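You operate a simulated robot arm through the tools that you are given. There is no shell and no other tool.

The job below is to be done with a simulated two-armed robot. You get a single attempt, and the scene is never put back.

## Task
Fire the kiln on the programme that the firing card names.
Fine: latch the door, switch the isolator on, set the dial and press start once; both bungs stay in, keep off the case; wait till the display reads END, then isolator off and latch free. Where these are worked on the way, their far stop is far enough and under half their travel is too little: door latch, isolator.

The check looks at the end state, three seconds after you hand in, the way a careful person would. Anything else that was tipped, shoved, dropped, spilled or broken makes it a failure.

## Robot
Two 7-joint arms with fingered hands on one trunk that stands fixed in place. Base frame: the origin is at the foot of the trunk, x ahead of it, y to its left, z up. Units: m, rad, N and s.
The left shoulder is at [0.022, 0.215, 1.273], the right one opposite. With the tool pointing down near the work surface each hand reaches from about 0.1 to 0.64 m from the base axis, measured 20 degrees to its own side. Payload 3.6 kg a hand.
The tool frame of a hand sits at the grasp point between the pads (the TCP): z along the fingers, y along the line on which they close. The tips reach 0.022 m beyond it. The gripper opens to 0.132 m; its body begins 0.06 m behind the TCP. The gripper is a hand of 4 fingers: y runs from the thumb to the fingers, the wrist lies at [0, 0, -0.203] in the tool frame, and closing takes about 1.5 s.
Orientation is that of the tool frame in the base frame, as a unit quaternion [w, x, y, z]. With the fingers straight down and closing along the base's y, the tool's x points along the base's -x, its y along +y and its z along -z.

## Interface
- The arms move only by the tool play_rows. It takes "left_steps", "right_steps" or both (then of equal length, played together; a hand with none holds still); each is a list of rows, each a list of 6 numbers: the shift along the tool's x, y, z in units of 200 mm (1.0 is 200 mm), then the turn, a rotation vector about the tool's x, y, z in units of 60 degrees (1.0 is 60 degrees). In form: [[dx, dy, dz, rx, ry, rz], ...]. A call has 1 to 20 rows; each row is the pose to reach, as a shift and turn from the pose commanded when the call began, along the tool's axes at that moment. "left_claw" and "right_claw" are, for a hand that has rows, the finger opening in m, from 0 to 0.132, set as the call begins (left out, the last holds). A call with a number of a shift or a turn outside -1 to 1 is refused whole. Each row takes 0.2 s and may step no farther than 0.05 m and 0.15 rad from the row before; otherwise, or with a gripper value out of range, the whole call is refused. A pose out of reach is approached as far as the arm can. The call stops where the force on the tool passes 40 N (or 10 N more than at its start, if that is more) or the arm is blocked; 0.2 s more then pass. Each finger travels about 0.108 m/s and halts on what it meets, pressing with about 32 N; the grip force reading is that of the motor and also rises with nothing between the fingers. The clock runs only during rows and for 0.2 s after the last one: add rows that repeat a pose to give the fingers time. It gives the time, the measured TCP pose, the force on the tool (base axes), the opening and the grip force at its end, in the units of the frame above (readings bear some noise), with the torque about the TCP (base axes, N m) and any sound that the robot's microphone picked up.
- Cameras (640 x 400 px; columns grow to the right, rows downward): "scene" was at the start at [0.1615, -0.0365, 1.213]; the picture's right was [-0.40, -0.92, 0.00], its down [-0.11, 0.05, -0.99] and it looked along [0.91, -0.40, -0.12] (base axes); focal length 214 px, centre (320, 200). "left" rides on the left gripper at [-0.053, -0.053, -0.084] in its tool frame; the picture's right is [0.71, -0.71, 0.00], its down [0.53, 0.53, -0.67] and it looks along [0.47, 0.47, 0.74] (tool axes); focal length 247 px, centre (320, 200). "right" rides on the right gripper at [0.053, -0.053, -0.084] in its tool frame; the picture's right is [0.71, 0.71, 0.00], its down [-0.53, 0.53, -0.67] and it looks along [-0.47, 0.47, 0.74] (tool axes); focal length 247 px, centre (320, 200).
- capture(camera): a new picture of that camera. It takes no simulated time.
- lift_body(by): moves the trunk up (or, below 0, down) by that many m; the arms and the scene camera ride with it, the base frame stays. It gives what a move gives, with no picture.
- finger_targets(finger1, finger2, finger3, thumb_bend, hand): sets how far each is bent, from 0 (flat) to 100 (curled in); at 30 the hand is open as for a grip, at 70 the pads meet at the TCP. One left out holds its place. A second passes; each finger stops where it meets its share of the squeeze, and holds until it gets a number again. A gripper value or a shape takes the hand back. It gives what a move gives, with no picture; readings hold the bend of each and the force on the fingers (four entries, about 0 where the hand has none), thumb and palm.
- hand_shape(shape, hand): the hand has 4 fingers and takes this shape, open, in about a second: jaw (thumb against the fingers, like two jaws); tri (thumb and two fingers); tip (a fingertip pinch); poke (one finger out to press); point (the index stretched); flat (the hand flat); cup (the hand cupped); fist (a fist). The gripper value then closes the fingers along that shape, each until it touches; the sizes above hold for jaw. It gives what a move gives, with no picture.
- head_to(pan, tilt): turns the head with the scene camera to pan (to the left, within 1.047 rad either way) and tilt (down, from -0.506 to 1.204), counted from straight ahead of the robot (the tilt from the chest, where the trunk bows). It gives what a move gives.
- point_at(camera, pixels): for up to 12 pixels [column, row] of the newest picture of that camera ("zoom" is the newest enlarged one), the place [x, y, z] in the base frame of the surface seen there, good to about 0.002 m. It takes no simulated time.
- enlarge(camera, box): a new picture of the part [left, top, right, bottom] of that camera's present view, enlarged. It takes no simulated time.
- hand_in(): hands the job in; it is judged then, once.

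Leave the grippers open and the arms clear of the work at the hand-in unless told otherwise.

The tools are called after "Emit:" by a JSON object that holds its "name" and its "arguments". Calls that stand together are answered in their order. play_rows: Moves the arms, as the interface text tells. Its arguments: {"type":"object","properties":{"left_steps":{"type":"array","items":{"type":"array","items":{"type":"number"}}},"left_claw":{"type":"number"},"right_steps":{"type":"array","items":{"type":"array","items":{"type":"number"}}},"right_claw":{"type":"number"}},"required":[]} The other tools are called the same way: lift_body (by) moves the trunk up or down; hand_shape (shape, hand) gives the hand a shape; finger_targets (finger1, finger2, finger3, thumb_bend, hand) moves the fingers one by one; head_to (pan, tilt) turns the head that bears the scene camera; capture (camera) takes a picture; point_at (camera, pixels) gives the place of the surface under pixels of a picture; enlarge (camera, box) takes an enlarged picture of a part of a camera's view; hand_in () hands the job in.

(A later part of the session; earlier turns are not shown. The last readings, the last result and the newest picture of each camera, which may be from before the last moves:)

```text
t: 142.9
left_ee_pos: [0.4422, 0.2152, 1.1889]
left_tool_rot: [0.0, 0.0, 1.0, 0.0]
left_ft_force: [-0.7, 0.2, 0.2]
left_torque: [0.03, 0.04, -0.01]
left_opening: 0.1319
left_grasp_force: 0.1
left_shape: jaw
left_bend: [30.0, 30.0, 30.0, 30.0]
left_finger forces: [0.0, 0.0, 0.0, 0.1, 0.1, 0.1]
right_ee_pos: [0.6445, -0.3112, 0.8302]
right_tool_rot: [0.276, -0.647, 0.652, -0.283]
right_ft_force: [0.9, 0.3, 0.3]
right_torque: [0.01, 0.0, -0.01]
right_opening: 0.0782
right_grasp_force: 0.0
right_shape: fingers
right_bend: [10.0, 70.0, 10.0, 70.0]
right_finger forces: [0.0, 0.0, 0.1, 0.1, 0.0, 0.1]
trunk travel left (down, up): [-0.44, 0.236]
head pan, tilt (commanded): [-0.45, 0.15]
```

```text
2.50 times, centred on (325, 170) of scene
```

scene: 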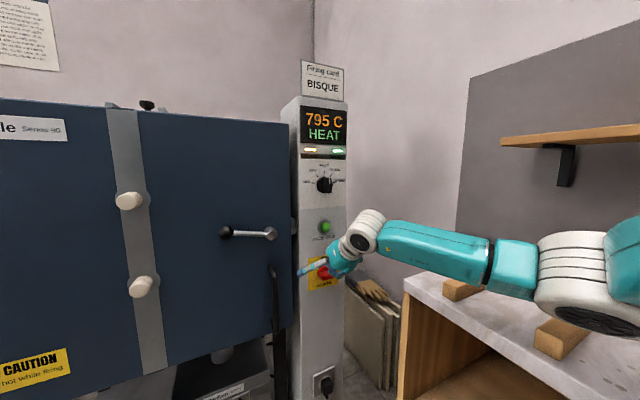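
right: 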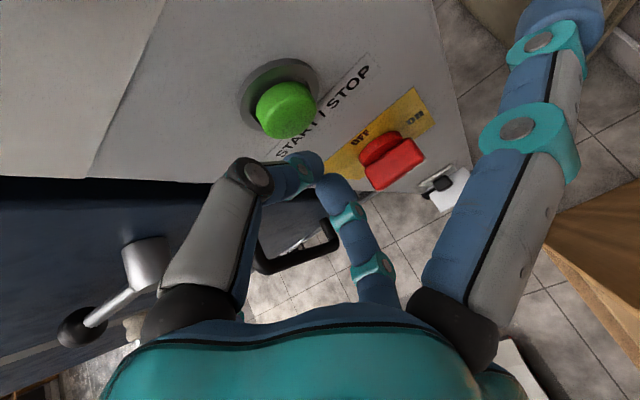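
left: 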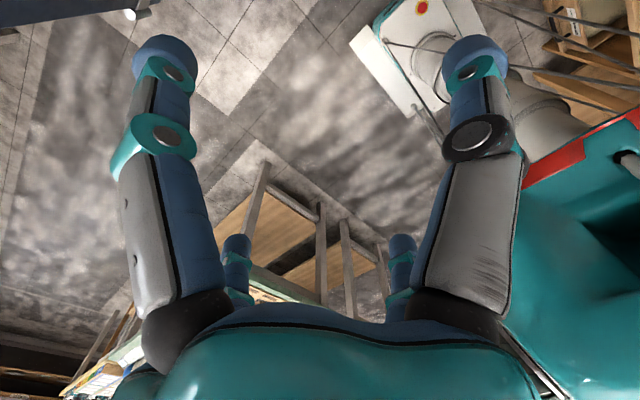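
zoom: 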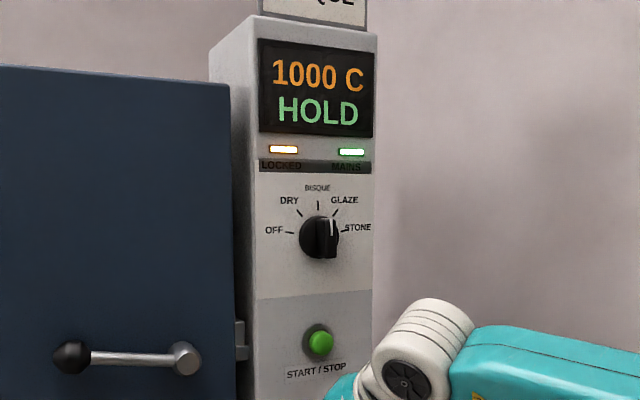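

Elbow bottom is at z≈0.93, fine. The display shows 1000 C HOLD. I keep waiting.

Emit:
{"name": "play_rows", "arguments": {"right_steps": [[0, 0, 0, 0, 0, 0], [0, 0, 0, 0, 0, 0], [0, 0, 0, 0, 0, 0], [0, 0, 0, 0, 0, 0], [0, 0, 0, 0, 0, 0], [0, 0, 0, 0, 0, 0], [0, 0, 0, 0, 0, 0], [0, 0, 0, 0, 0, 0], [0, 0, 0, 0, 0, 0], [0, 0, 0, 0, 0, 0], [0, 0, 0, 0, 0, 0], [0, 0, 0, 0, 0, 0], [0, 0, 0, 0, 0, 0], [0, 0, 0, 0, 0, 0], [0, 0, 0, 0, 0, 0], [0, 0, 0, 0, 0, 0], [0, 0, 0, 0, 0, 0], [0, 0, 0, 0, 0, 0], [0, 0, 0, 0, 0, 0], [0, 0, 0, 0, 0, 0]]}}

Emit:
{"name": "play_rows", "arguments": {"right_steps": [[0, 0, 0, 0, 0, 0], [0, 0, 0, 0, 0, 0], [0, 0, 0, 0, 0, 0], [0, 0, 0, 0, 0, 0], [0, 0, 0, 0, 0, 0], [0, 0, 0, 0, 0, 0], [0, 0, 0, 0, 0, 0], [0, 0, 0, 0, 0, 0], [0, 0, 0, 0, 0, 0], [0, 0, 0, 0, 0, 0], [0, 0, 0, 0, 0, 0], [0, 0, 0, 0, 0, 0], [0, 0, 0, 0, 0, 0], [0, 0, 0, 0, 0, 0], [0, 0, 0, 0, 0, 0], [0, 0, 0, 0, 0, 0], [0, 0, 0, 0, 0, 0], [0, 0, 0, 0, 0, 0], [0, 0, 0, 0, 0, 0], [0, 0, 0, 0, 0, 0]]}}

Emit:
{"name": "enlarge", "arguments": {"camera": "scene", "box": [280, 90, 370, 250]}}

```text
t: 147.1
left_ee_pos: [0.4408, 0.2146, 1.1898]
left_tool_rot: [0.0, 0.0, 1.0, 0.0]
left_ft_force: [0.3, 0.2, -1.2]
left_torque: [0.0, -0.02, 0.02]
left_opening: 0.1317
left_grasp_force: 0.0
left_shape: jaw
left_bend: [30.0, 30.0, 30.0, 30.0]
left_finger forces: [0.0, 0.0, 0.0, 0.0, 0.0, 0.0]
right_ee_pos: [0.6441, -0.3101, 0.8292]
right_tool_rot: [0.276, -0.647, 0.653, -0.282]
right_ft_force: [-0.4, -0.1, 1.0]
right_torque: [0.0, -0.01, 0.01]
right_opening: 0.0779
right_grasp_force: 0.1
right_shape: fingers
right_bend: [10.0, 70.0, 10.0, 70.0]
right_finger forces: [0.1, 0.0, 0.2, 0.1, 0.0, 0.0]
trunk travel left (down, up): [-0.44, 0.236]
head pan, tilt (commanded): [-0.45, 0.15]
```

```text
t: 151.3
left_ee_pos: [0.4419, 0.2156, 1.1891]
left_tool_rot: [0.0, 0.0, 1.0, 0.0]
left_ft_force: [-0.7, -0.5, 0.1]
left_torque: [0.02, 0.02, -0.01]
left_opening: 0.1319
left_grasp_force: 0.0
left_shape: jaw
left_bend: [30.0, 30.0, 30.0, 30.0]
left_finger forces: [0.0, 0.1, 0.0, 0.0, 0.0, 0.0]
right_ee_pos: [0.6437, -0.3114, 0.8291]
right_tool_rot: [0.276, -0.646, 0.653, -0.282]
right_ft_force: [-0.3, 0.8, 0.1]
right_torque: [-0.01, 0.0, 0.02]
right_opening: 0.078
right_grasp_force: 0.1
right_shape: fingers
right_bend: [10.0, 70.0, 10.0, 70.0]
right_finger forces: [0.0, 0.0, 0.0, 0.0, 0.0, 0.0]
trunk travel left (down, up): [-0.44, 0.236]
head pan, tilt (commanded): [-0.45, 0.15]
```

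```text
2.50 times, centred on (325, 170) of scene
```

zoom: 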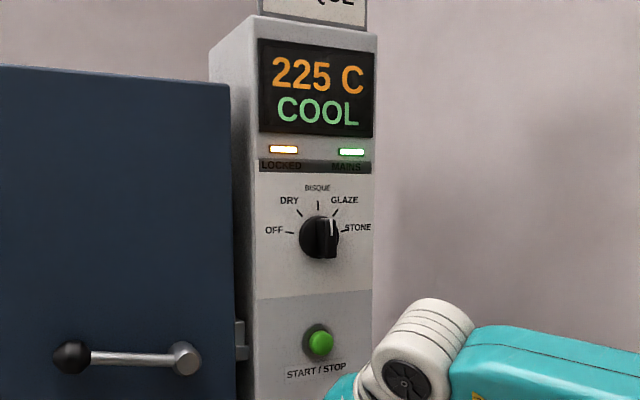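

Cooling, 225 C. A few more seconds of waiting.

Emit:
{"name": "play_rows", "arguments": {"right_steps": [[0, 0, 0, 0, 0, 0], [0, 0, 0, 0, 0, 0], [0, 0, 0, 0, 0, 0], [0, 0, 0, 0, 0, 0], [0, 0, 0, 0, 0, 0], [0, 0, 0, 0, 0, 0], [0, 0, 0, 0, 0, 0], [0, 0, 0, 0, 0, 0], [0, 0, 0, 0, 0, 0], [0, 0, 0, 0, 0, 0], [0, 0, 0, 0, 0, 0], [0, 0, 0, 0, 0, 0], [0, 0, 0, 0, 0, 0], [0, 0, 0, 0, 0, 0], [0, 0, 0, 0, 0, 0], [0, 0, 0, 0, 0, 0], [0, 0, 0, 0, 0, 0], [0, 0, 0, 0, 0, 0], [0, 0, 0, 0, 0, 0], [0, 0, 0, 0, 0, 0]]}}

Emit:
{"name": "enlarge", "arguments": {"camera": "scene", "box": [280, 90, 370, 250]}}

Emit:
{"name": "enlarge", "arguments": {"camera": "scene", "box": [290, 230, 370, 310]}}

Emit:
{"name": "capture", "arguments": {"camera": "right"}}

```text
t: 155.5
left_ee_pos: [0.4408, 0.215, 1.1907]
left_tool_rot: [0.0, 0.0, 1.0, 0.0]
left_ft_force: [0.7, -0.1, -0.4]
left_torque: [-0.03, -0.02, 0.0]
left_opening: 0.1319
left_grasp_force: 0.2
left_shape: jaw
left_bend: [30.0, 30.0, 30.0, 30.0]
left_finger forces: [0.0, 0.1, 0.1, 0.0, 0.0, 0.1]
right_ee_pos: [0.6436, -0.3117, 0.8301]
right_tool_rot: [0.276, -0.646, 0.653, -0.283]
right_ft_force: [0.4, -0.2, 0.9]
right_torque: [0.0, -0.01, -0.02]
right_opening: 0.0781
right_grasp_force: 0.1
right_shape: fingers
right_bend: [10.0, 70.0, 10.0, 70.0]
right_finger forces: [0.1, 0.0, 0.0, 0.1, 0.0, 0.0]
trunk travel left (down, up): [-0.44, 0.236]
head pan, tilt (commanded): [-0.45, 0.15]
```

```text
2.50 times, centred on (325, 170) of scene
```

zoom: 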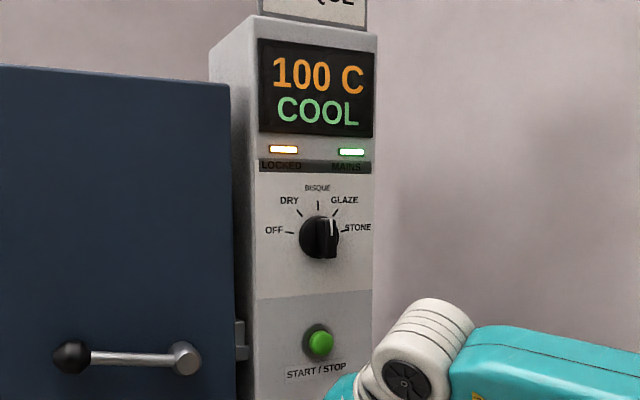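

```text
5.00 times, centred on (330, 270) of scene
```

zoom: 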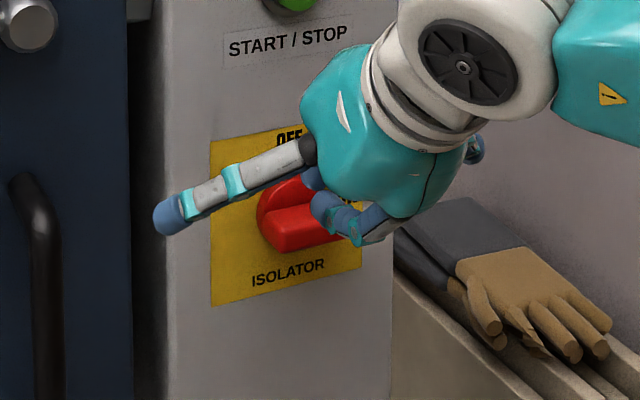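

```text
taken
```

right: 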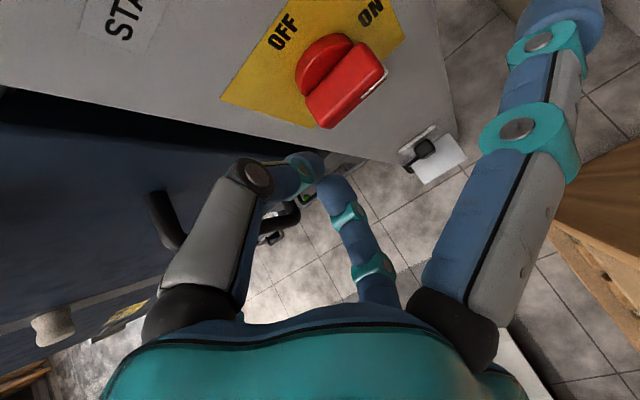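

100 C, still COOL. I wait on.

Emit:
{"name": "play_rows", "arguments": {"right_steps": [[0, 0, 0, 0, 0, 0], [0, 0, 0, 0, 0, 0], [0, 0, 0, 0, 0, 0], [0, 0, 0, 0, 0, 0], [0, 0, 0, 0, 0, 0], [0, 0, 0, 0, 0, 0], [0, 0, 0, 0, 0, 0], [0, 0, 0, 0, 0, 0], [0, 0, 0, 0, 0, 0], [0, 0, 0, 0, 0, 0], [0, 0, 0, 0, 0, 0], [0, 0, 0, 0, 0, 0], [0, 0, 0, 0, 0, 0], [0, 0, 0, 0, 0, 0], [0, 0, 0, 0, 0, 0], [0, 0, 0, 0, 0, 0], [0, 0, 0, 0, 0, 0], [0, 0, 0, 0, 0, 0], [0, 0, 0, 0, 0, 0], [0, 0, 0, 0, 0, 0]]}}

Emit:
{"name": "enlarge", "arguments": {"camera": "scene", "box": [280, 90, 370, 250]}}

```text
t: 159.7
left_ee_pos: [0.4418, 0.2149, 1.19]
left_tool_rot: [0.0, 0.0, 1.0, 0.0]
left_ft_force: [0.3, 1.0, 0.0]
left_torque: [0.01, 0.02, 0.0]
left_opening: 0.132
left_grasp_force: 0.1
left_shape: jaw
left_bend: [30.0, 30.0, 30.0, 30.0]
left_finger forces: [0.1, 0.0, 0.1, 0.0, 0.0, 0.0]
right_ee_pos: [0.644, -0.3117, 0.83]
right_tool_rot: [0.277, -0.647, 0.652, -0.283]
right_ft_force: [-0.1, -0.4, 0.5]
right_torque: [-0.02, -0.01, 0.0]
right_opening: 0.0782
right_grasp_force: 0.1
right_shape: fingers
right_bend: [10.0, 70.0, 10.0, 70.0]
right_finger forces: [0.1, 0.1, 0.1, 0.0, 0.0, 0.0]
trunk travel left (down, up): [-0.44, 0.236]
head pan, tilt (commanded): [-0.45, 0.15]
```

```text
2.50 times, centred on (325, 170) of scene
```

zoom: 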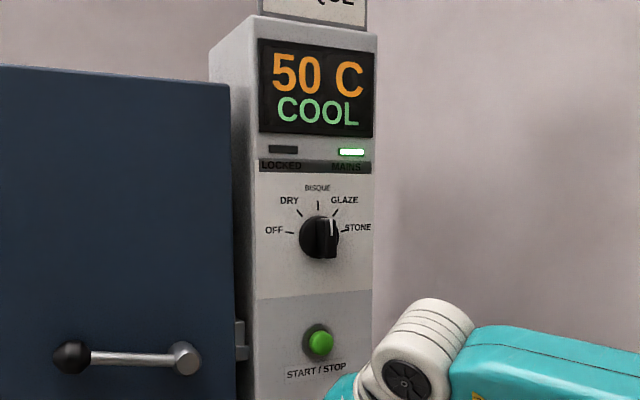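

50 C COOL and the LOCKED lamp went out; still not END. I wait on.

Emit:
{"name": "play_rows", "arguments": {"right_steps": [[0, 0, 0, 0, 0, 0], [0, 0, 0, 0, 0, 0], [0, 0, 0, 0, 0, 0], [0, 0, 0, 0, 0, 0], [0, 0, 0, 0, 0, 0], [0, 0, 0, 0, 0, 0], [0, 0, 0, 0, 0, 0], [0, 0, 0, 0, 0, 0], [0, 0, 0, 0, 0, 0], [0, 0, 0, 0, 0, 0], [0, 0, 0, 0, 0, 0], [0, 0, 0, 0, 0, 0], [0, 0, 0, 0, 0, 0], [0, 0, 0, 0, 0, 0], [0, 0, 0, 0, 0, 0], [0, 0, 0, 0, 0, 0], [0, 0, 0, 0, 0, 0], [0, 0, 0, 0, 0, 0], [0, 0, 0, 0, 0, 0], [0, 0, 0, 0, 0, 0]]}}

Emit:
{"name": "enlarge", "arguments": {"camera": "scene", "box": [280, 90, 370, 250]}}

```text
t: 163.9
left_ee_pos: [0.4412, 0.2147, 1.1901]
left_tool_rot: [0.0, 0.0, 1.0, 0.0]
left_ft_force: [0.2, 1.5, -0.6]
left_torque: [-0.01, -0.01, -0.01]
left_opening: 0.1319
left_grasp_force: 0.1
left_shape: jaw
left_bend: [30.0, 30.0, 30.0, 30.0]
left_finger forces: [0.1, 0.1, 0.1, 0.0, 0.0, 0.1]
right_ee_pos: [0.644, -0.3108, 0.8299]
right_tool_rot: [0.277, -0.647, 0.652, -0.283]
right_ft_force: [0.5, 0.3, 0.2]
right_torque: [0.04, 0.03, -0.02]
right_opening: 0.078
right_grasp_force: 0.0
right_shape: fingers
right_bend: [10.0, 70.0, 10.0, 70.0]
right_finger forces: [0.0, 0.0, 0.0, 0.0, 0.1, 0.0]
trunk travel left (down, up): [-0.44, 0.236]
head pan, tilt (commanded): [-0.45, 0.15]
```

```text
2.50 times, centred on (325, 170) of scene
```

zoom: 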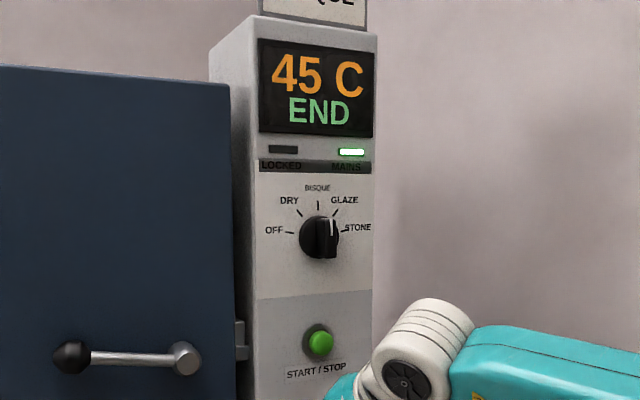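

END is displayed at 45 C. Now the isolator off: I measure the handle in its ON position.

Emit:
{"name": "enlarge", "arguments": {"camera": "scene", "box": [300, 245, 350, 295]}}

Emit:
{"name": "point_at", "arguments": {"camera": "zoom", "pixels": [[270, 290], [300, 290], [340, 285], [275, 270], [300, 262], [272, 310], [340, 310], [250, 230], [310, 275]]}}

```text
8.00 times, centred on (325, 270) of scene
```

zoom: 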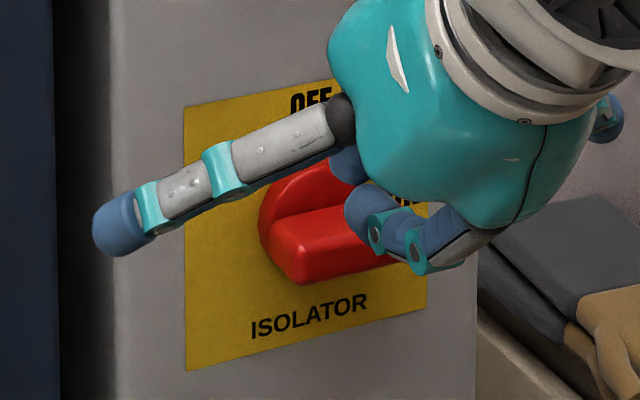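

```text
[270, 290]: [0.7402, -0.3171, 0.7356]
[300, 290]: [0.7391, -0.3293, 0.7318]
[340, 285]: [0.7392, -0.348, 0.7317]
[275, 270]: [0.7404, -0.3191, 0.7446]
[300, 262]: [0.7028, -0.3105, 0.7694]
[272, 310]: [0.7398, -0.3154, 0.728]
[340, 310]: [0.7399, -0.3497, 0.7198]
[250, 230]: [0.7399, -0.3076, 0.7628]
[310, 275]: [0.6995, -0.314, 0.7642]
```

Emit:
{"name": "point_at", "arguments": {"camera": "zoom", "pixels": [[290, 225], [280, 240], [300, 243], [320, 240], [330, 250], [300, 280], [270, 225], [320, 215], [345, 230], [370, 260], [390, 258]]}}

```text
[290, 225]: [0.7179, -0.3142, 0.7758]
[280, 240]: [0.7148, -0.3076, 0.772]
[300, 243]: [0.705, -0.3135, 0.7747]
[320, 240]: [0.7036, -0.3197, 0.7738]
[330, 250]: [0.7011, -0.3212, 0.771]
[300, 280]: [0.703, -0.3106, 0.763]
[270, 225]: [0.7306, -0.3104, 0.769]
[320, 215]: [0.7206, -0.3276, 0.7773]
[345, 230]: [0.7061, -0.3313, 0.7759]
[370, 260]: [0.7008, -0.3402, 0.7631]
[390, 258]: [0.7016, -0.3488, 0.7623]
```

Bar now lies horizontal (z≈0.77, left end y≈-0.307). I'll push its left end down and then right. First I advance the beak above that left end (x→0.704, z→0.815).

Emit:
{"name": "play_rows", "arguments": {"right_steps": [[0.0025, -0.025, 0.045, 0, 0, 0], [0.005, -0.0505, 0.09, 0, 0, 0], [0.0075, -0.0758, 0.135, 0, 0, 0], [0.01, -0.101, 0.18, 0, 0, 0], [0.0125, -0.126, 0.225, 0, 0, 0], [0.015, -0.1515, 0.2696, 0, 0, 0], [0.015, -0.1515, 0.2696, 0, 0, 0]]}}

Emit:
{"name": "enlarge", "arguments": {"camera": "scene", "box": [290, 230, 370, 310]}}

Emit:
{"name": "capture", "arguments": {"camera": "right"}}

```text
t: 165.5
left_ee_pos: [0.4418, 0.2148, 1.19]
left_tool_rot: [0.0, 0.0, 1.0, 0.0]
left_ft_force: [0.9, 0.2, -0.4]
left_torque: [0.01, -0.02, -0.02]
left_opening: 0.1322
left_grasp_force: 0.0
left_shape: jaw
left_bend: [30.0, 30.0, 30.0, 30.0]
left_finger forces: [0.0, 0.1, 0.0, 0.1, 0.1, 0.0]
right_ee_pos: [0.7042, -0.3159, 0.8139]
right_tool_rot: [0.276, -0.648, 0.651, -0.283]
right_ft_force: [-0.3, -0.1, 0.4]
right_torque: [-0.04, -0.02, 0.02]
right_opening: 0.0782
right_grasp_force: 0.0
right_shape: fingers
right_bend: [10.0, 70.0, 10.0, 70.0]
right_finger forces: [0.0, 0.0, 0.0, 0.1, 0.0, 0.0]
trunk travel left (down, up): [-0.44, 0.236]
head pan, tilt (commanded): [-0.45, 0.15]
```

```text
5.00 times, centred on (330, 270) of scene
```

zoom: 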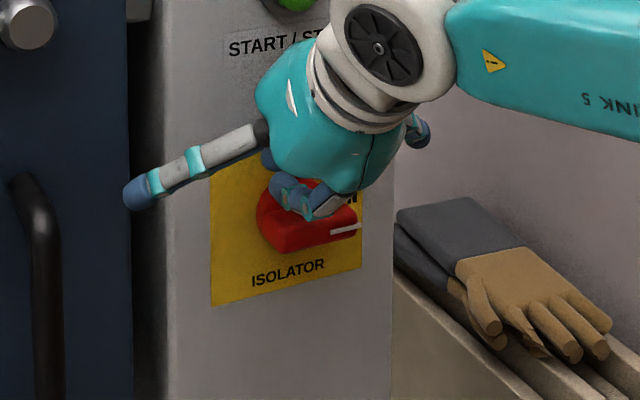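

```text
taken
```

right: 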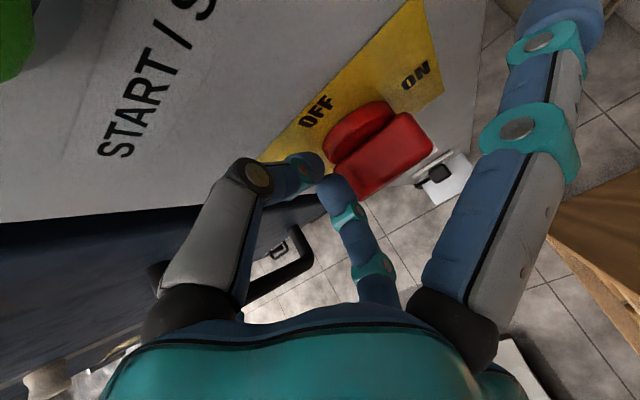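

The beak is above the handle's left end. I push it down along its arc, first part.

Emit:
{"name": "play_rows", "arguments": {"right_steps": [[-0.004, 0.04, 0.037, 0, 0, 0], [-0.0095, 0.0789, 0.0745, 0, 0, 0], [-0.016, 0.0865, 0.0817, 0, 0, 0], [-0.023, 0.0941, 0.089, 0, 0, 0], [-0.027, 0.103, 0.0974, 0, 0, 0], [-0.031, 0.112, 0.1058, 0, 0, 0]]}}

Emit:
{"name": "enlarge", "arguments": {"camera": "scene", "box": [290, 230, 370, 310]}}

Emit:
{"name": "capture", "arguments": {"camera": "right"}}

```text
t: 166.9
left_ee_pos: [0.4411, 0.2141, 1.19]
left_tool_rot: [0.0, 0.0, 1.0, -0.001]
left_ft_force: [0.1, 0.1, 0.5]
left_torque: [0.01, 0.01, -0.01]
left_opening: 0.1319
left_grasp_force: 0.0
left_shape: jaw
left_bend: [30.0, 30.0, 30.0, 30.0]
left_finger forces: [0.0, 0.1, 0.1, 0.0, 0.0, 0.0]
right_ee_pos: [0.7031, -0.3102, 0.7838]
right_tool_rot: [0.278, -0.647, 0.652, -0.283]
right_ft_force: [0.4, 0.2, 2.7]
right_torque: [0.0, 0.02, 0.0]
right_opening: 0.0783
right_grasp_force: 1.7
right_shape: fingers
right_bend: [10.0, 71.0, 10.0, 70.0]
right_finger forces: [0.1, 3.5, 0.0, 0.0, 0.0, 0.0]
trunk travel left (down, up): [-0.44, 0.236]
head pan, tilt (commanded): [-0.45, 0.15]
```

```text
5.00 times, centred on (330, 270) of scene
```

zoom: 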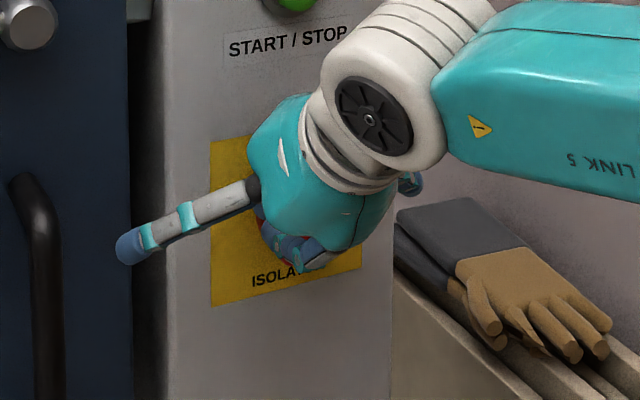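

```text
taken
```

right: 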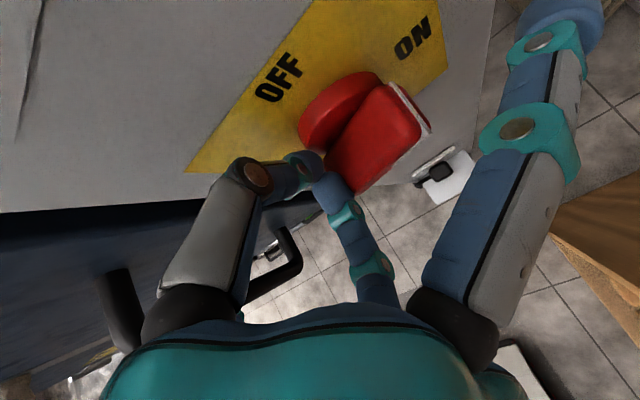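

The handle turns back (pointer rising), 3 N. I continue round to the bottom.

Emit:
{"name": "play_rows", "arguments": {"right_steps": [[-0.0025, 0.0185, 0.0175, 0, 0, 0], [0, 0.028, 0.0266, 0, 0, 0], [0.002, 0.0378, 0.0357, 0, 0, 0], [0.007, 0.0468, 0.0443, 0, 0, 0], [0.012, 0.0559, 0.0529, 0, 0, 0], [0.02, 0.0641, 0.0606, 0, 0, 0], [0.029, 0.0723, 0.0684, 0, 0, 0]]}}

Emit:
{"name": "enlarge", "arguments": {"camera": "scene", "box": [290, 230, 370, 310]}}

Emit:
{"name": "capture", "arguments": {"camera": "right"}}

Emit:
{"name": "capture", "arguments": {"camera": "scene"}}

```text
t: 168.5
left_ee_pos: [0.4421, 0.2158, 1.1893]
left_tool_rot: [0.0, 0.0, 1.0, -0.001]
left_ft_force: [0.0, 0.0, -0.3]
left_torque: [0.03, -0.01, -0.03]
left_opening: 0.1318
left_grasp_force: 0.0
left_shape: jaw
left_bend: [30.0, 30.0, 30.0, 30.0]
left_finger forces: [0.1, 0.0, 0.0, 0.0, 0.0, 0.0]
right_ee_pos: [0.7043, -0.315, 0.764]
right_tool_rot: [0.276, -0.647, 0.652, -0.283]
right_ft_force: [0.0, 2.6, 1.4]
right_torque: [0.0, 0.03, -0.04]
right_opening: 0.0782
right_grasp_force: 0.9
right_shape: fingers
right_bend: [10.0, 71.0, 10.0, 70.0]
right_finger forces: [0.1, 2.7, 0.0, 0.1, 0.0, 0.0]
trunk travel left (down, up): [-0.44, 0.236]
head pan, tilt (commanded): [-0.45, 0.15]
```

```text
5.00 times, centred on (330, 270) of scene
```

zoom: 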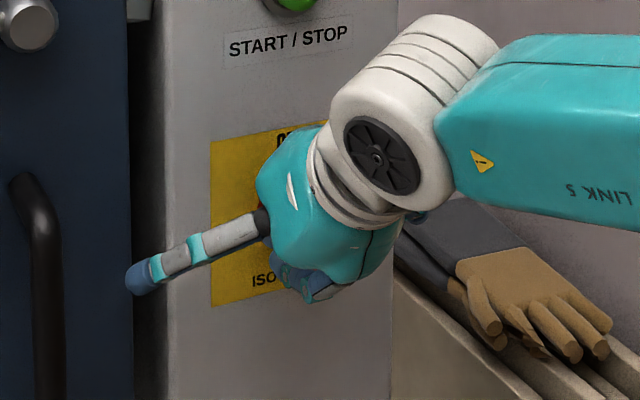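

```text
taken
```

right: 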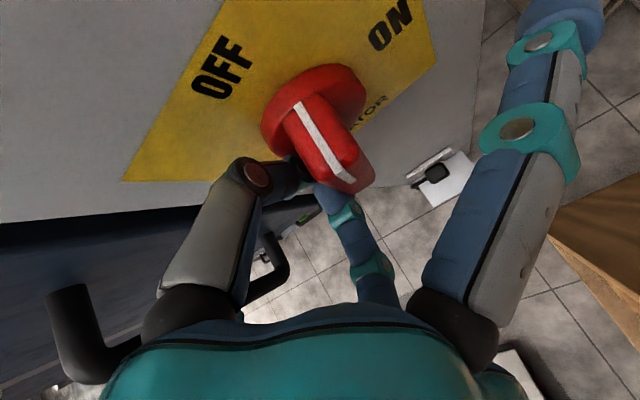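

```text
taken
```

scene: 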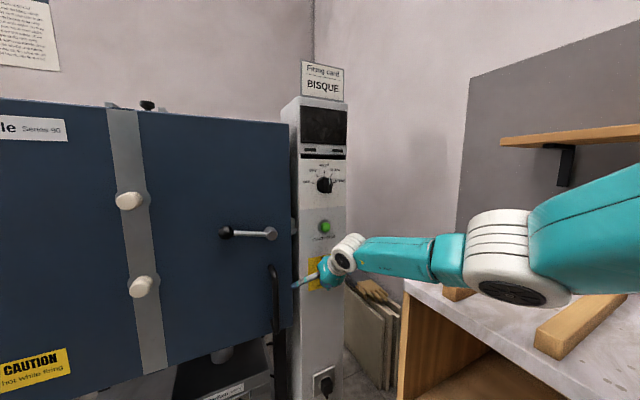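

The display is dark (mains off) and the pointer stands nearly at OFF. I push the last few millimetres to the right to reach the stop.

Emit:
{"name": "play_rows", "arguments": {"right_steps": [[0.01, 0.002, 0.002, 0, 0, 0], [0.02, 0.004, 0.004, 0, 0, 0], [0.03, 0.004, 0.004, 0, 0, 0], [0.04, 0.004, 0.004, 0, 0, 0]]}}

Emit:
{"name": "capture", "arguments": {"camera": "right"}}

```text
t: 169.5
left_ee_pos: [0.4422, 0.2165, 1.1889]
left_tool_rot: [-0.001, 0.0, 1.0, -0.001]
left_ft_force: [-0.7, -0.5, 1.1]
left_torque: [-0.03, 0.03, 0.03]
left_opening: 0.1318
left_grasp_force: 0.1
left_shape: jaw
left_bend: [30.0, 30.0, 30.0, 30.0]
left_finger forces: [0.1, 0.1, 0.0, 0.1, 0.0, 0.0]
right_ee_pos: [0.7034, -0.3208, 0.7617]
right_tool_rot: [0.278, -0.649, 0.65, -0.28]
right_ft_force: [1.4, 13.1, -2.1]
right_torque: [0.05, 0.04, 0.11]
right_opening: 0.0783
right_grasp_force: 6.3
right_shape: fingers
right_bend: [10.0, 70.0, 10.0, 70.0]
right_finger forces: [0.1, 6.1, 0.0, 0.0, 7.0, 0.0]
trunk travel left (down, up): [-0.44, 0.236]
head pan, tilt (commanded): [-0.45, 0.15]
```

```text
taken
```

right: 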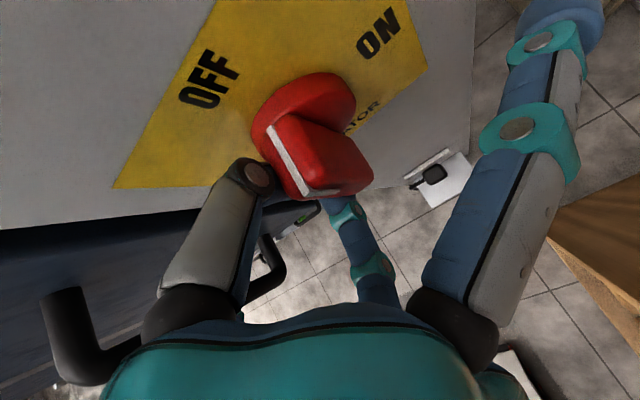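

Now the pointer is at OFF (white line on the OFF side) against 13 N at the stop. I ease left, then pull straight back and check.

Emit:
{"name": "play_rows", "arguments": {"right_steps": [[-0.03, 0, 0, 0, 0, 0], [-0.07, 0, 0, 0, 0, 0], [-0.07, 0.069, -0.073, 0, 0, 0], [-0.07, 0.137, -0.145, 0, 0, 0], [-0.07, 0.206, -0.218, 0, 0, 0]]}}

Emit:
{"name": "play_rows", "arguments": {"right_steps": [[0.02, -0.07, -0.065, 0, 0, 0], [0.04, -0.14, -0.13, 0, 0, 0], [0.06, -0.21, -0.195, 0, 0, 0], [0.08, -0.28, -0.26, 0, 0, 0], [0.1, -0.35, -0.325, 0, 0, 0]]}}

Emit:
{"name": "capture", "arguments": {"camera": "scene"}}

Emit:
{"name": "enlarge", "arguments": {"camera": "scene", "box": [290, 230, 370, 310]}}

```text
t: 170.7
left_ee_pos: [0.4399, 0.2146, 1.1913]
left_tool_rot: [0.0, 0.001, 1.0, 0.0]
left_ft_force: [-1.0, 0.0, 0.2]
left_torque: [-0.03, 0.03, 0.02]
left_opening: 0.1319
left_grasp_force: 0.2
left_shape: jaw
left_bend: [30.0, 30.0, 30.0, 30.0]
left_finger forces: [0.0, 0.0, 0.1, 0.0, 0.0, 0.0]
right_ee_pos: [0.6439, -0.3112, 0.7609]
right_tool_rot: [0.276, -0.647, 0.652, -0.284]
right_ft_force: [-1.1, 0.0, -0.4]
right_torque: [0.01, 0.02, -0.01]
right_opening: 0.0783
right_grasp_force: 0.0
right_shape: fingers
right_bend: [10.0, 70.0, 10.0, 70.0]
right_finger forces: [0.1, 0.1, 0.1, 0.0, 0.0, 0.1]
trunk travel left (down, up): [-0.44, 0.236]
head pan, tilt (commanded): [-0.45, 0.15]
```

```text
t: 171.9
left_ee_pos: [0.4424, 0.2165, 1.1902]
left_tool_rot: [0.0, 0.001, 1.0, 0.0]
left_ft_force: [-0.5, -0.5, 0.3]
left_torque: [-0.03, 0.01, -0.01]
left_opening: 0.1316
left_grasp_force: 0.1
left_shape: jaw
left_bend: [30.0, 30.0, 30.0, 30.0]
left_finger forces: [0.0, 0.1, 0.1, 0.0, 0.0, 0.2]
right_ee_pos: [0.643, -0.3283, 0.8565]
right_tool_rot: [0.277, -0.647, 0.651, -0.284]
right_ft_force: [-0.1, -0.6, 0.0]
right_torque: [0.02, -0.01, 0.02]
right_opening: 0.0783
right_grasp_force: 0.1
right_shape: fingers
right_bend: [10.0, 70.0, 10.0, 70.0]
right_finger forces: [0.1, 0.0, 0.0, 0.0, 0.1, 0.0]
trunk travel left (down, up): [-0.44, 0.236]
head pan, tilt (commanded): [-0.45, 0.15]
```

```text
taken
```

scene: 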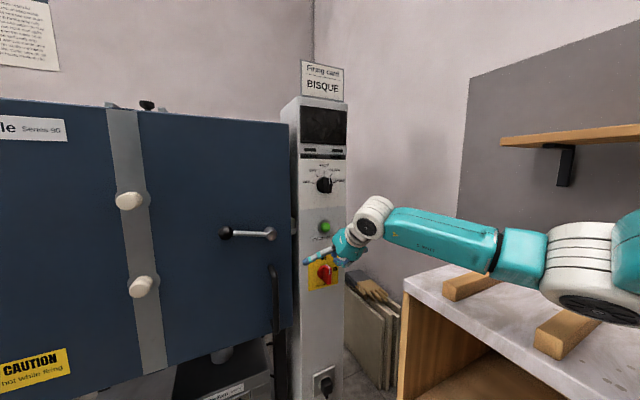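

```text
5.00 times, centred on (330, 270) of scene
```

zoom: 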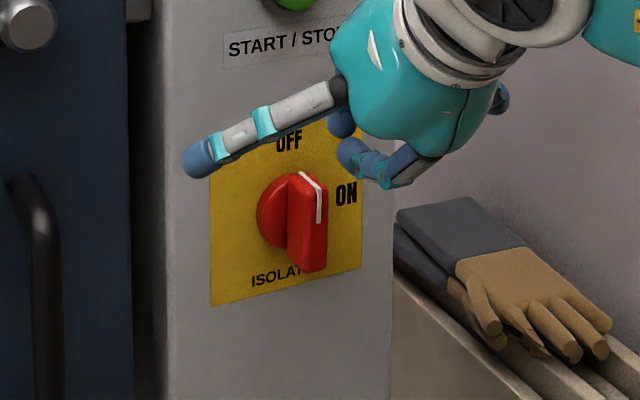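

Isolator is back at OFF just as at the start. Last: free the latch, i.e. lift the lever from below. For that I'll use the straight thumb (topmost, hand below). First I back the hand away to (0.58,-0.278,0.886) so that straightening the thumb touches nothing.

Emit:
{"name": "play_rows", "arguments": {"right_steps": [[-0.05, 0.0215, -0.0664, 0, 0, 0], [-0.1, 0.043, -0.1328, 0, 0, 0], [-0.15, 0.0645, -0.1992, 0, 0, 0], [-0.2, 0.086, -0.2656, 0, 0, 0], [-0.25, 0.1075, -0.332, 0, 0, 0]]}}

Emit:
{"name": "finger_targets", "arguments": {"hand": "right", "finger1": 100, "finger2": 100, "finger3": 100, "thumb_bend": 10}}

Emit:
{"name": "capture", "arguments": {"camera": "scene"}}

Emit:
{"name": "capture", "arguments": {"camera": "right"}}

```text
t: 173.1
left_ee_pos: [0.4419, 0.2145, 1.1901]
left_tool_rot: [0.0, 0.0, 1.0, 0.0]
left_ft_force: [0.0, -1.1, -0.9]
left_torque: [0.03, 0.0, 0.0]
left_opening: 0.1322
left_grasp_force: 0.2
left_shape: jaw
left_bend: [30.0, 30.0, 30.0, 30.0]
left_finger forces: [0.0, 0.0, 0.0, 0.1, 0.1, 0.0]
right_ee_pos: [0.5817, -0.2783, 0.8855]
right_tool_rot: [0.276, -0.647, 0.652, -0.282]
right_ft_force: [-0.1, -0.4, 0.2]
right_torque: [0.0, -0.01, -0.02]
right_opening: 0.0782
right_grasp_force: 0.1
right_shape: fingers
right_bend: [10.0, 70.0, 10.0, 70.0]
right_finger forces: [0.0, 0.0, 0.0, 0.0, 0.0, 0.0]
trunk travel left (down, up): [-0.44, 0.236]
head pan, tilt (commanded): [-0.45, 0.15]
```

```text
t: 174.1
left_ee_pos: [0.4415, 0.2142, 1.1897]
left_tool_rot: [0.0, 0.0, 1.0, 0.0]
left_ft_force: [0.0, 0.8, -0.5]
left_torque: [-0.02, 0.0, -0.01]
left_opening: 0.1319
left_grasp_force: 0.0
left_shape: jaw
left_bend: [30.0, 30.0, 30.0, 30.0]
left_finger forces: [0.1, 0.0, 0.1, 0.0, 0.0, 0.0]
right_ee_pos: [0.5811, -0.279, 0.8871]
right_tool_rot: [0.277, -0.647, 0.652, -0.282]
right_ft_force: [0.7, 0.4, -0.3]
right_torque: [0.03, -0.03, -0.02]
right_opening: 0.0771
right_grasp_force: 0.1
right_shape: fingers
right_bend: [82.0, 100.0, 82.0, 10.0]
right_finger forces: [0.1, 0.0, 0.0, 0.1, 0.0, 0.0]
trunk travel left (down, up): [-0.44, 0.236]
head pan, tilt (commanded): [-0.45, 0.15]
```

```text
taken
```

scene: 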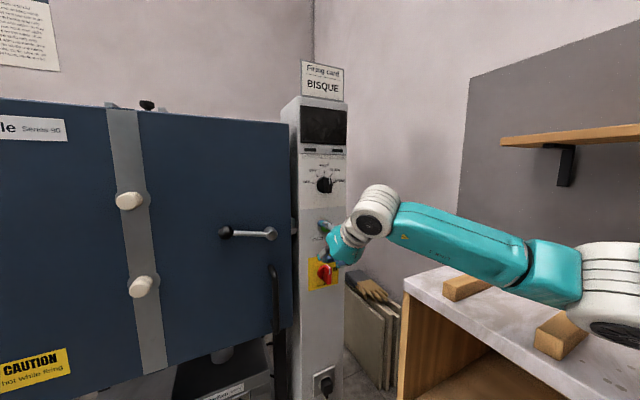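

```text
taken
```

right: 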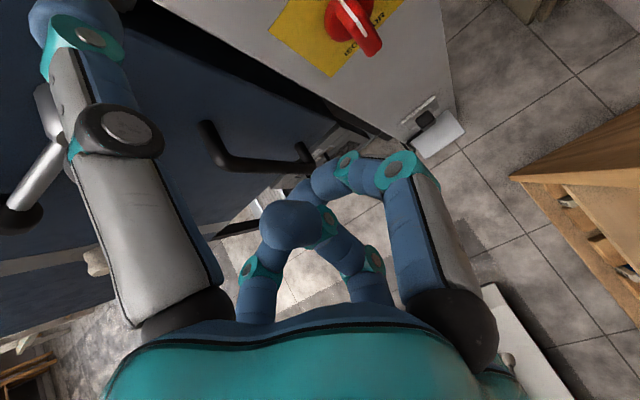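

The thumb now stands out straight. I measure its tip and direction relative to the TCP (0.581,-0.279,0.887).

Emit:
{"name": "point_at", "arguments": {"camera": "right", "pixels": [[70, 15], [60, 30], [100, 20], [85, 40], [120, 130], [150, 250], [200, 200], [105, 90]]}}

Emit:
{"name": "enlarge", "arguments": {"camera": "scene", "box": [300, 190, 390, 290]}}

```text
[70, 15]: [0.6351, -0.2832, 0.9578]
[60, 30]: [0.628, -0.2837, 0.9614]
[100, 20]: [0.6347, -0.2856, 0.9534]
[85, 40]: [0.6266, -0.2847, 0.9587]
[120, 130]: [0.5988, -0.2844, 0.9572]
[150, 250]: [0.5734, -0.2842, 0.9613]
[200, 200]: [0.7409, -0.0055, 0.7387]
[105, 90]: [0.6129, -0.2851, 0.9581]
```

```text
4.00 times, centred on (345, 240) of scene
```

zoom: 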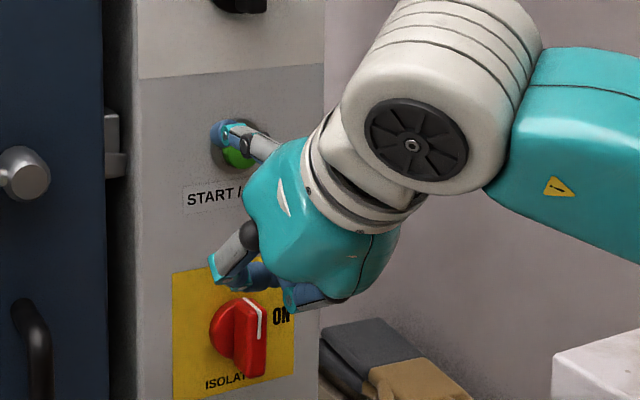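

The thumb lies horizontal: tip ≈ TCP+(0.06,0,+0.07). I measure the lever's present position.

Emit:
{"name": "enlarge", "arguments": {"camera": "scene", "box": [205, 205, 305, 260]}}

Emit:
{"name": "point_at", "arguments": {"camera": "scene", "pixels": [[226, 232], [222, 232], [231, 232], [240, 233], [250, 233], [260, 234], [270, 234], [226, 227], [226, 237]]}}

```text
6.40 times, centred on (255, 232) of scene
```

zoom: 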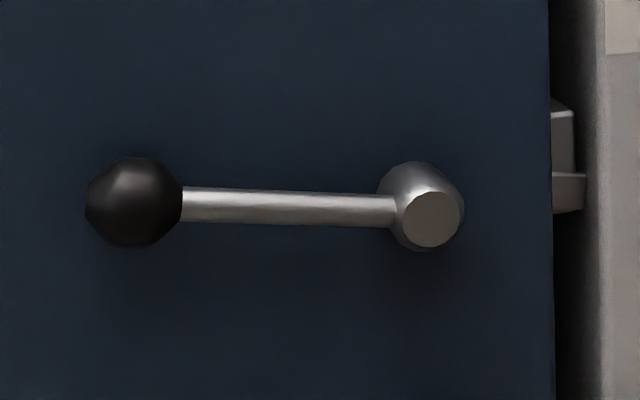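

```text
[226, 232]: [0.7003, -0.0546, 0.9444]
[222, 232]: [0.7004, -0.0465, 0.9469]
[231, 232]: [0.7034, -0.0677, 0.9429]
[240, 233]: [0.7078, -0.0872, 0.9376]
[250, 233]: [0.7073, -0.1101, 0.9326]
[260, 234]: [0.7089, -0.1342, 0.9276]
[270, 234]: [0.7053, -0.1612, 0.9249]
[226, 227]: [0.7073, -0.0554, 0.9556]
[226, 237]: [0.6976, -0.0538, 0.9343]
```

The lever stands about 12° above horizontal-left (ball at (-0.053,0.944)). I move the hand left to about (0.62,-0.08,0.841): thumb at z≈0.911, still in front of and below the lever.

Emit:
{"name": "play_rows", "arguments": {"right_steps": [[-0.099, 0.003, 0.03, 0, 0, 0], [-0.198, 0.007, 0.06, 0, 0, 0], [-0.297, 0.01, 0.09, 0, 0, 0], [-0.396, 0.013, 0.12, 0, 0, 0], [-0.495, 0.0165, 0.15, 0, 0, 0], [-0.594, 0.02, 0.18, 0, 0, 0], [-0.693, 0.023, 0.21, 0, 0, 0], [-0.792, 0.026, 0.24, 0, 0, 0], [-0.891, 0.03, 0.27, 0, 0, 0], [-0.99, 0.033, 0.3, 0, 0, 0]]}}

Emit:
{"name": "capture", "arguments": {"camera": "scene"}}

Emit:
{"name": "capture", "arguments": {"camera": "right"}}

```text
t: 176.3
left_ee_pos: [0.4424, 0.2156, 1.1897]
left_tool_rot: [0.0, 0.001, 1.0, -0.001]
left_ft_force: [0.1, 0.0, -0.4]
left_torque: [-0.01, 0.0, 0.02]
left_opening: 0.1319
left_grasp_force: 0.0
left_shape: jaw
left_bend: [30.0, 30.0, 30.0, 30.0]
left_finger forces: [0.0, 0.0, 0.0, 0.1, 0.1, 0.0]
right_ee_pos: [0.6226, -0.0804, 0.8397]
right_tool_rot: [0.277, -0.646, 0.653, -0.282]
right_ft_force: [0.4, 0.1, -0.3]
right_torque: [0.01, -0.01, -0.02]
right_opening: 0.0778
right_grasp_force: 0.0
right_shape: fingers
right_bend: [96.0, 100.0, 96.0, 10.0]
right_finger forces: [0.1, 0.0, 0.0, 0.0, 0.1, 0.0]
trunk travel left (down, up): [-0.44, 0.236]
head pan, tilt (commanded): [-0.45, 0.15]
```

```text
taken
```

scene: 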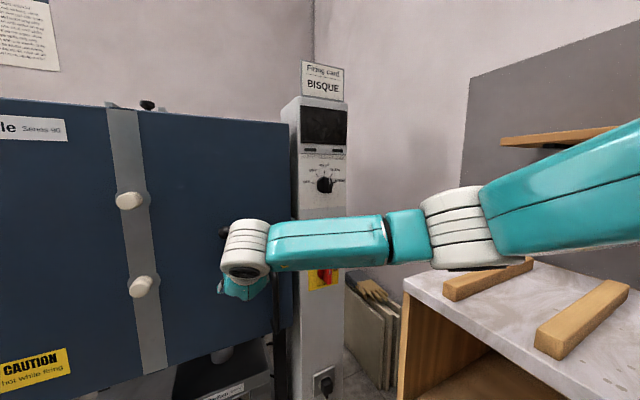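

```text
taken
```

right: 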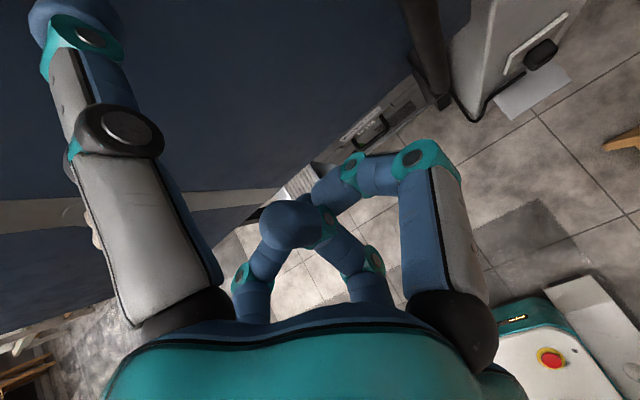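

Reached. The lever is hidden behind my forearm, so I rely on the measurements: I advance 0.0435 m so the thumb goes in below the shaft (tip x≈0.728, door 0.741).

Emit:
{"name": "play_rows", "arguments": {"right_steps": [[0, -0.03, 0.0316, 0, 0, 0], [0, -0.06, 0.0632, 0, 0, 0], [0, -0.09, 0.0948, 0, 0, 0], [0, -0.12, 0.1264, 0, 0, 0], [0, -0.1494, 0.158, 0, 0, 0], [0, -0.1494, 0.158, 0, 0, 0]]}}

Emit:
{"name": "capture", "arguments": {"camera": "right"}}

Emit:
{"name": "capture", "arguments": {"camera": "scene"}}

```text
t: 177.7
left_ee_pos: [0.441, 0.2145, 1.1904]
left_tool_rot: [0.0, 0.001, 1.0, 0.0]
left_ft_force: [-0.3, 0.1, 0.1]
left_torque: [-0.02, -0.02, -0.03]
left_opening: 0.1318
left_grasp_force: 0.1
left_shape: jaw
left_bend: [30.0, 30.0, 30.0, 30.0]
left_finger forces: [0.1, 0.1, 0.0, 0.1, 0.1, 0.0]
right_ee_pos: [0.666, -0.079, 0.8387]
right_tool_rot: [0.277, -0.646, 0.652, -0.283]
right_ft_force: [-1.0, -0.2, -0.2]
right_torque: [0.02, 0.02, 0.03]
right_opening: 0.0775
right_grasp_force: 0.1
right_shape: fingers
right_bend: [96.0, 100.0, 96.0, 10.0]
right_finger forces: [0.0, 0.1, 0.0, 0.0, 0.0, 0.0]
trunk travel left (down, up): [-0.44, 0.236]
head pan, tilt (commanded): [-0.45, 0.15]
```

```text
taken
```

right: 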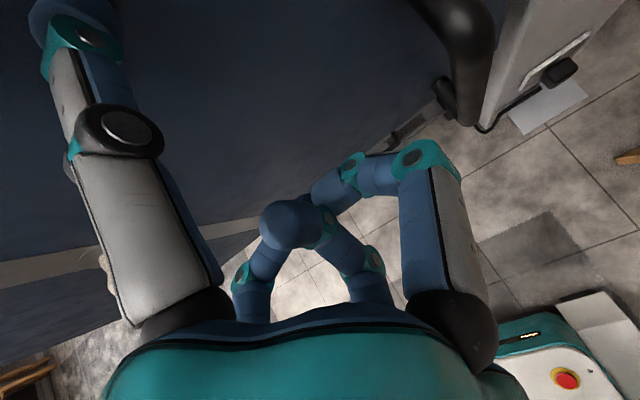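

```text
taken
```

scene: 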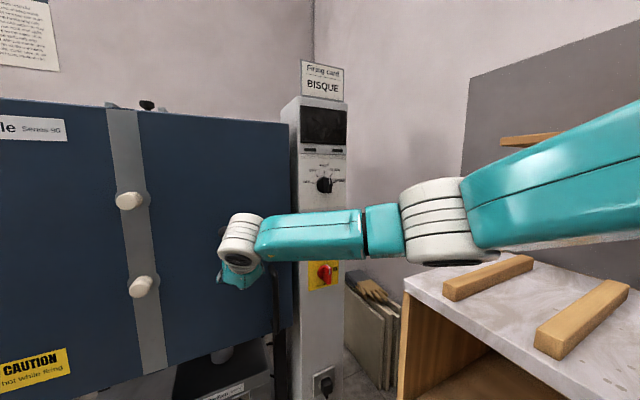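

No contact yet. I lift along the lever's arc, first to about 50°.

Emit:
{"name": "play_rows", "arguments": {"right_steps": [[0, -0.0483, -0.0457, 0, 0, 0], [0.002, -0.073, -0.069, 0, 0, 0], [0.004, -0.0974, -0.0921, 0, 0, 0], [0.0135, -0.124, -0.117, 0, 0, 0], [0.0235, -0.1505, -0.1422, 0, 0, 0], [0.039, -0.1752, -0.1656, 0, 0, 0], [0.0545, -0.1999, -0.1889, 0, 0, 0]]}}

Emit:
{"name": "capture", "arguments": {"camera": "scene"}}

Emit:
{"name": "capture", "arguments": {"camera": "right"}}

```text
t: 179.3
left_ee_pos: [0.4418, 0.2151, 1.1904]
left_tool_rot: [0.0, 0.0, 1.0, 0.0]
left_ft_force: [-0.3, 0.0, -0.6]
left_torque: [-0.01, 0.01, -0.01]
left_opening: 0.1321
left_grasp_force: 0.0
left_shape: jaw
left_bend: [30.0, 30.0, 30.0, 30.0]
left_finger forces: [0.0, 0.0, 0.0, 0.1, 0.1, 0.0]
right_ee_pos: [0.6666, -0.0916, 0.894]
right_tool_rot: [0.277, -0.647, 0.652, -0.282]
right_ft_force: [0.2, -0.3, -2.3]
right_torque: [-0.05, 0.07, 0.06]
right_opening: 0.0753
right_grasp_force: 0.7
right_shape: fingers
right_bend: [96.0, 100.0, 96.0, 12.0]
right_finger forces: [0.0, 0.0, 0.0, 0.0, 2.3, 0.1]
trunk travel left (down, up): [-0.44, 0.236]
head pan, tilt (commanded): [-0.45, 0.15]
```

```text
taken
```

scene: 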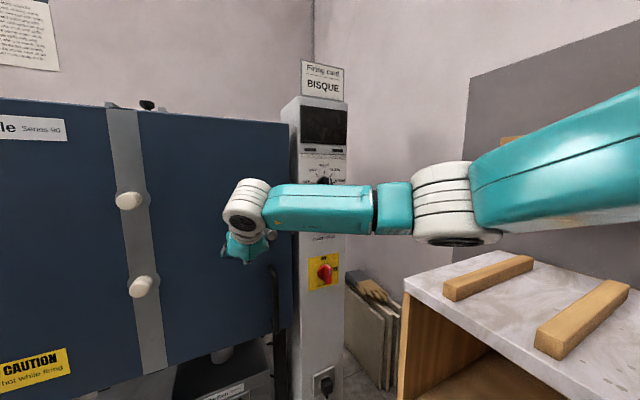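

```text
taken
```

right: 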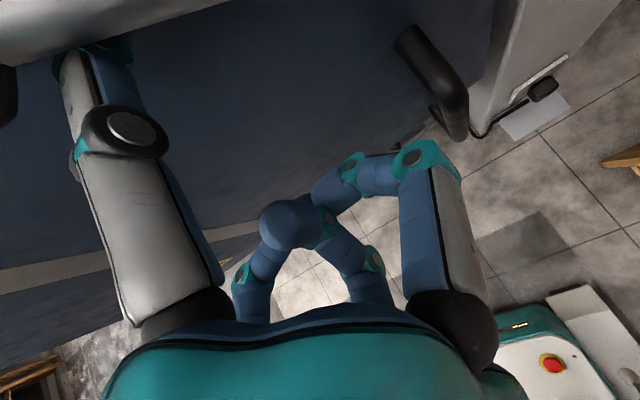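

The lever rests on my thumb and rises (2.3 N). I continue up and to the right to upright.

Emit:
{"name": "play_rows", "arguments": {"right_steps": [[0.0215, -0.0226, -0.0213, 0, 0, 0], [0.043, -0.0451, -0.0426, 0, 0, 0], [0.07, -0.065, -0.061, 0, 0, 0], [0.096, -0.0844, -0.0797, 0, 0, 0], [0.1265, -0.1, -0.0947, 0, 0, 0], [0.157, -0.116, -0.1096, 0, 0, 0], [0.191, -0.1276, -0.1206, 0, 0, 0], [0.225, -0.1392, -0.1316, 0, 0, 0], [0.2615, -0.1465, -0.1385, 0, 0, 0], [0.298, -0.1538, -0.1453, 0, 0, 0]]}}

Emit:
{"name": "capture", "arguments": {"camera": "scene"}}

Emit:
{"name": "capture", "arguments": {"camera": "right"}}

```text
t: 181.5
left_ee_pos: [0.4424, 0.2143, 1.1907]
left_tool_rot: [-0.001, -0.001, 1.0, 0.001]
left_ft_force: [-0.4, -0.6, -0.2]
left_torque: [0.0, 0.0, 0.01]
left_opening: 0.132
left_grasp_force: 0.0
left_shape: jaw
left_bend: [30.0, 30.0, 30.0, 30.0]
left_finger forces: [0.0, 0.1, 0.0, 0.1, 0.0, 0.0]
right_ee_pos: [0.6661, -0.1505, 0.939]
right_tool_rot: [0.276, -0.647, 0.652, -0.283]
right_ft_force: [1.0, 1.6, -1.2]
right_torque: [-0.04, 0.08, 0.09]
right_opening: 0.0765
right_grasp_force: 0.8
right_shape: fingers
right_bend: [96.0, 100.0, 96.0, 11.0]
right_finger forces: [0.0, 0.0, 0.0, 0.0, 1.3, 0.0]
trunk travel left (down, up): [-0.44, 0.236]
head pan, tilt (commanded): [-0.45, 0.15]
```

```text
taken
```

scene: 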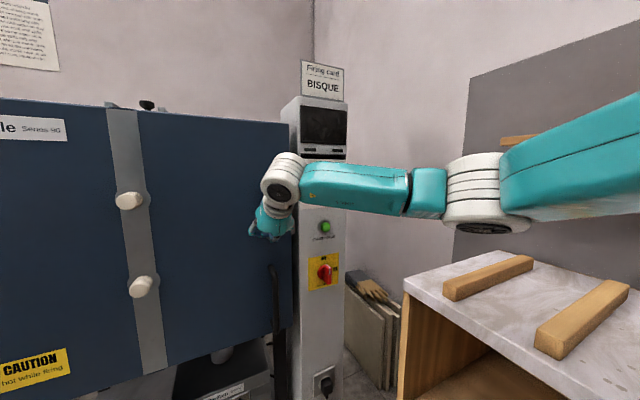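

```text
taken
```

right: 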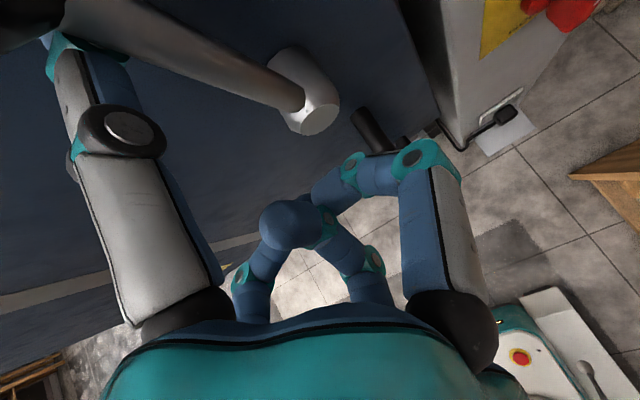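

The lever is nearly upright. I push a little further right until I feel its stop.

Emit:
{"name": "play_rows", "arguments": {"right_steps": [[0.015, 0, 0, 0, 0, 0], [0.03, 0, 0, 0, 0, 0], [0.045, 0, 0, 0, 0, 0]]}}

Emit:
{"name": "capture", "arguments": {"camera": "right"}}

```text
t: 182.3
left_ee_pos: [0.4411, 0.2171, 1.1899]
left_tool_rot: [0.0, 0.001, 1.0, -0.002]
left_ft_force: [-1.0, -0.8, 0.1]
left_torque: [-0.01, 0.03, 0.01]
left_opening: 0.1317
left_grasp_force: 0.1
left_shape: jaw
left_bend: [30.0, 30.0, 30.0, 30.0]
left_finger forces: [0.0, 0.0, 0.0, 0.0, 0.0, 0.0]
right_ee_pos: [0.6643, -0.1548, 0.9382]
right_tool_rot: [-0.279, 0.65, -0.648, 0.282]
right_ft_force: [-1.6, 18.6, -1.8]
right_torque: [-1.28, 0.01, 0.93]
right_opening: 0.077
right_grasp_force: 8.7
right_shape: fingers
right_bend: [96.0, 100.0, 96.0, 11.0]
right_finger forces: [0.1, 0.0, 0.1, 0.0, 18.4, 0.1]
trunk travel left (down, up): [-0.44, 0.236]
head pan, tilt (commanded): [-0.45, 0.15]
```

```text
taken
```

right: 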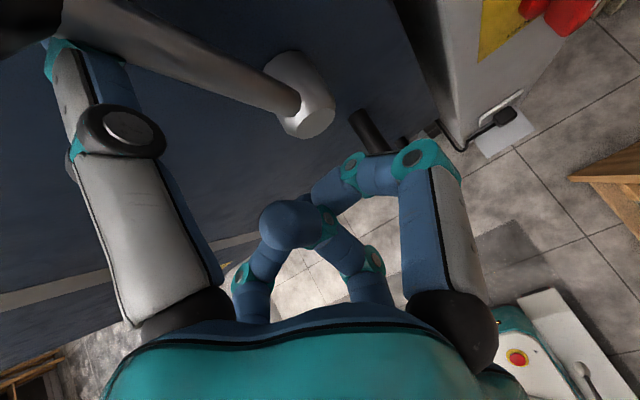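

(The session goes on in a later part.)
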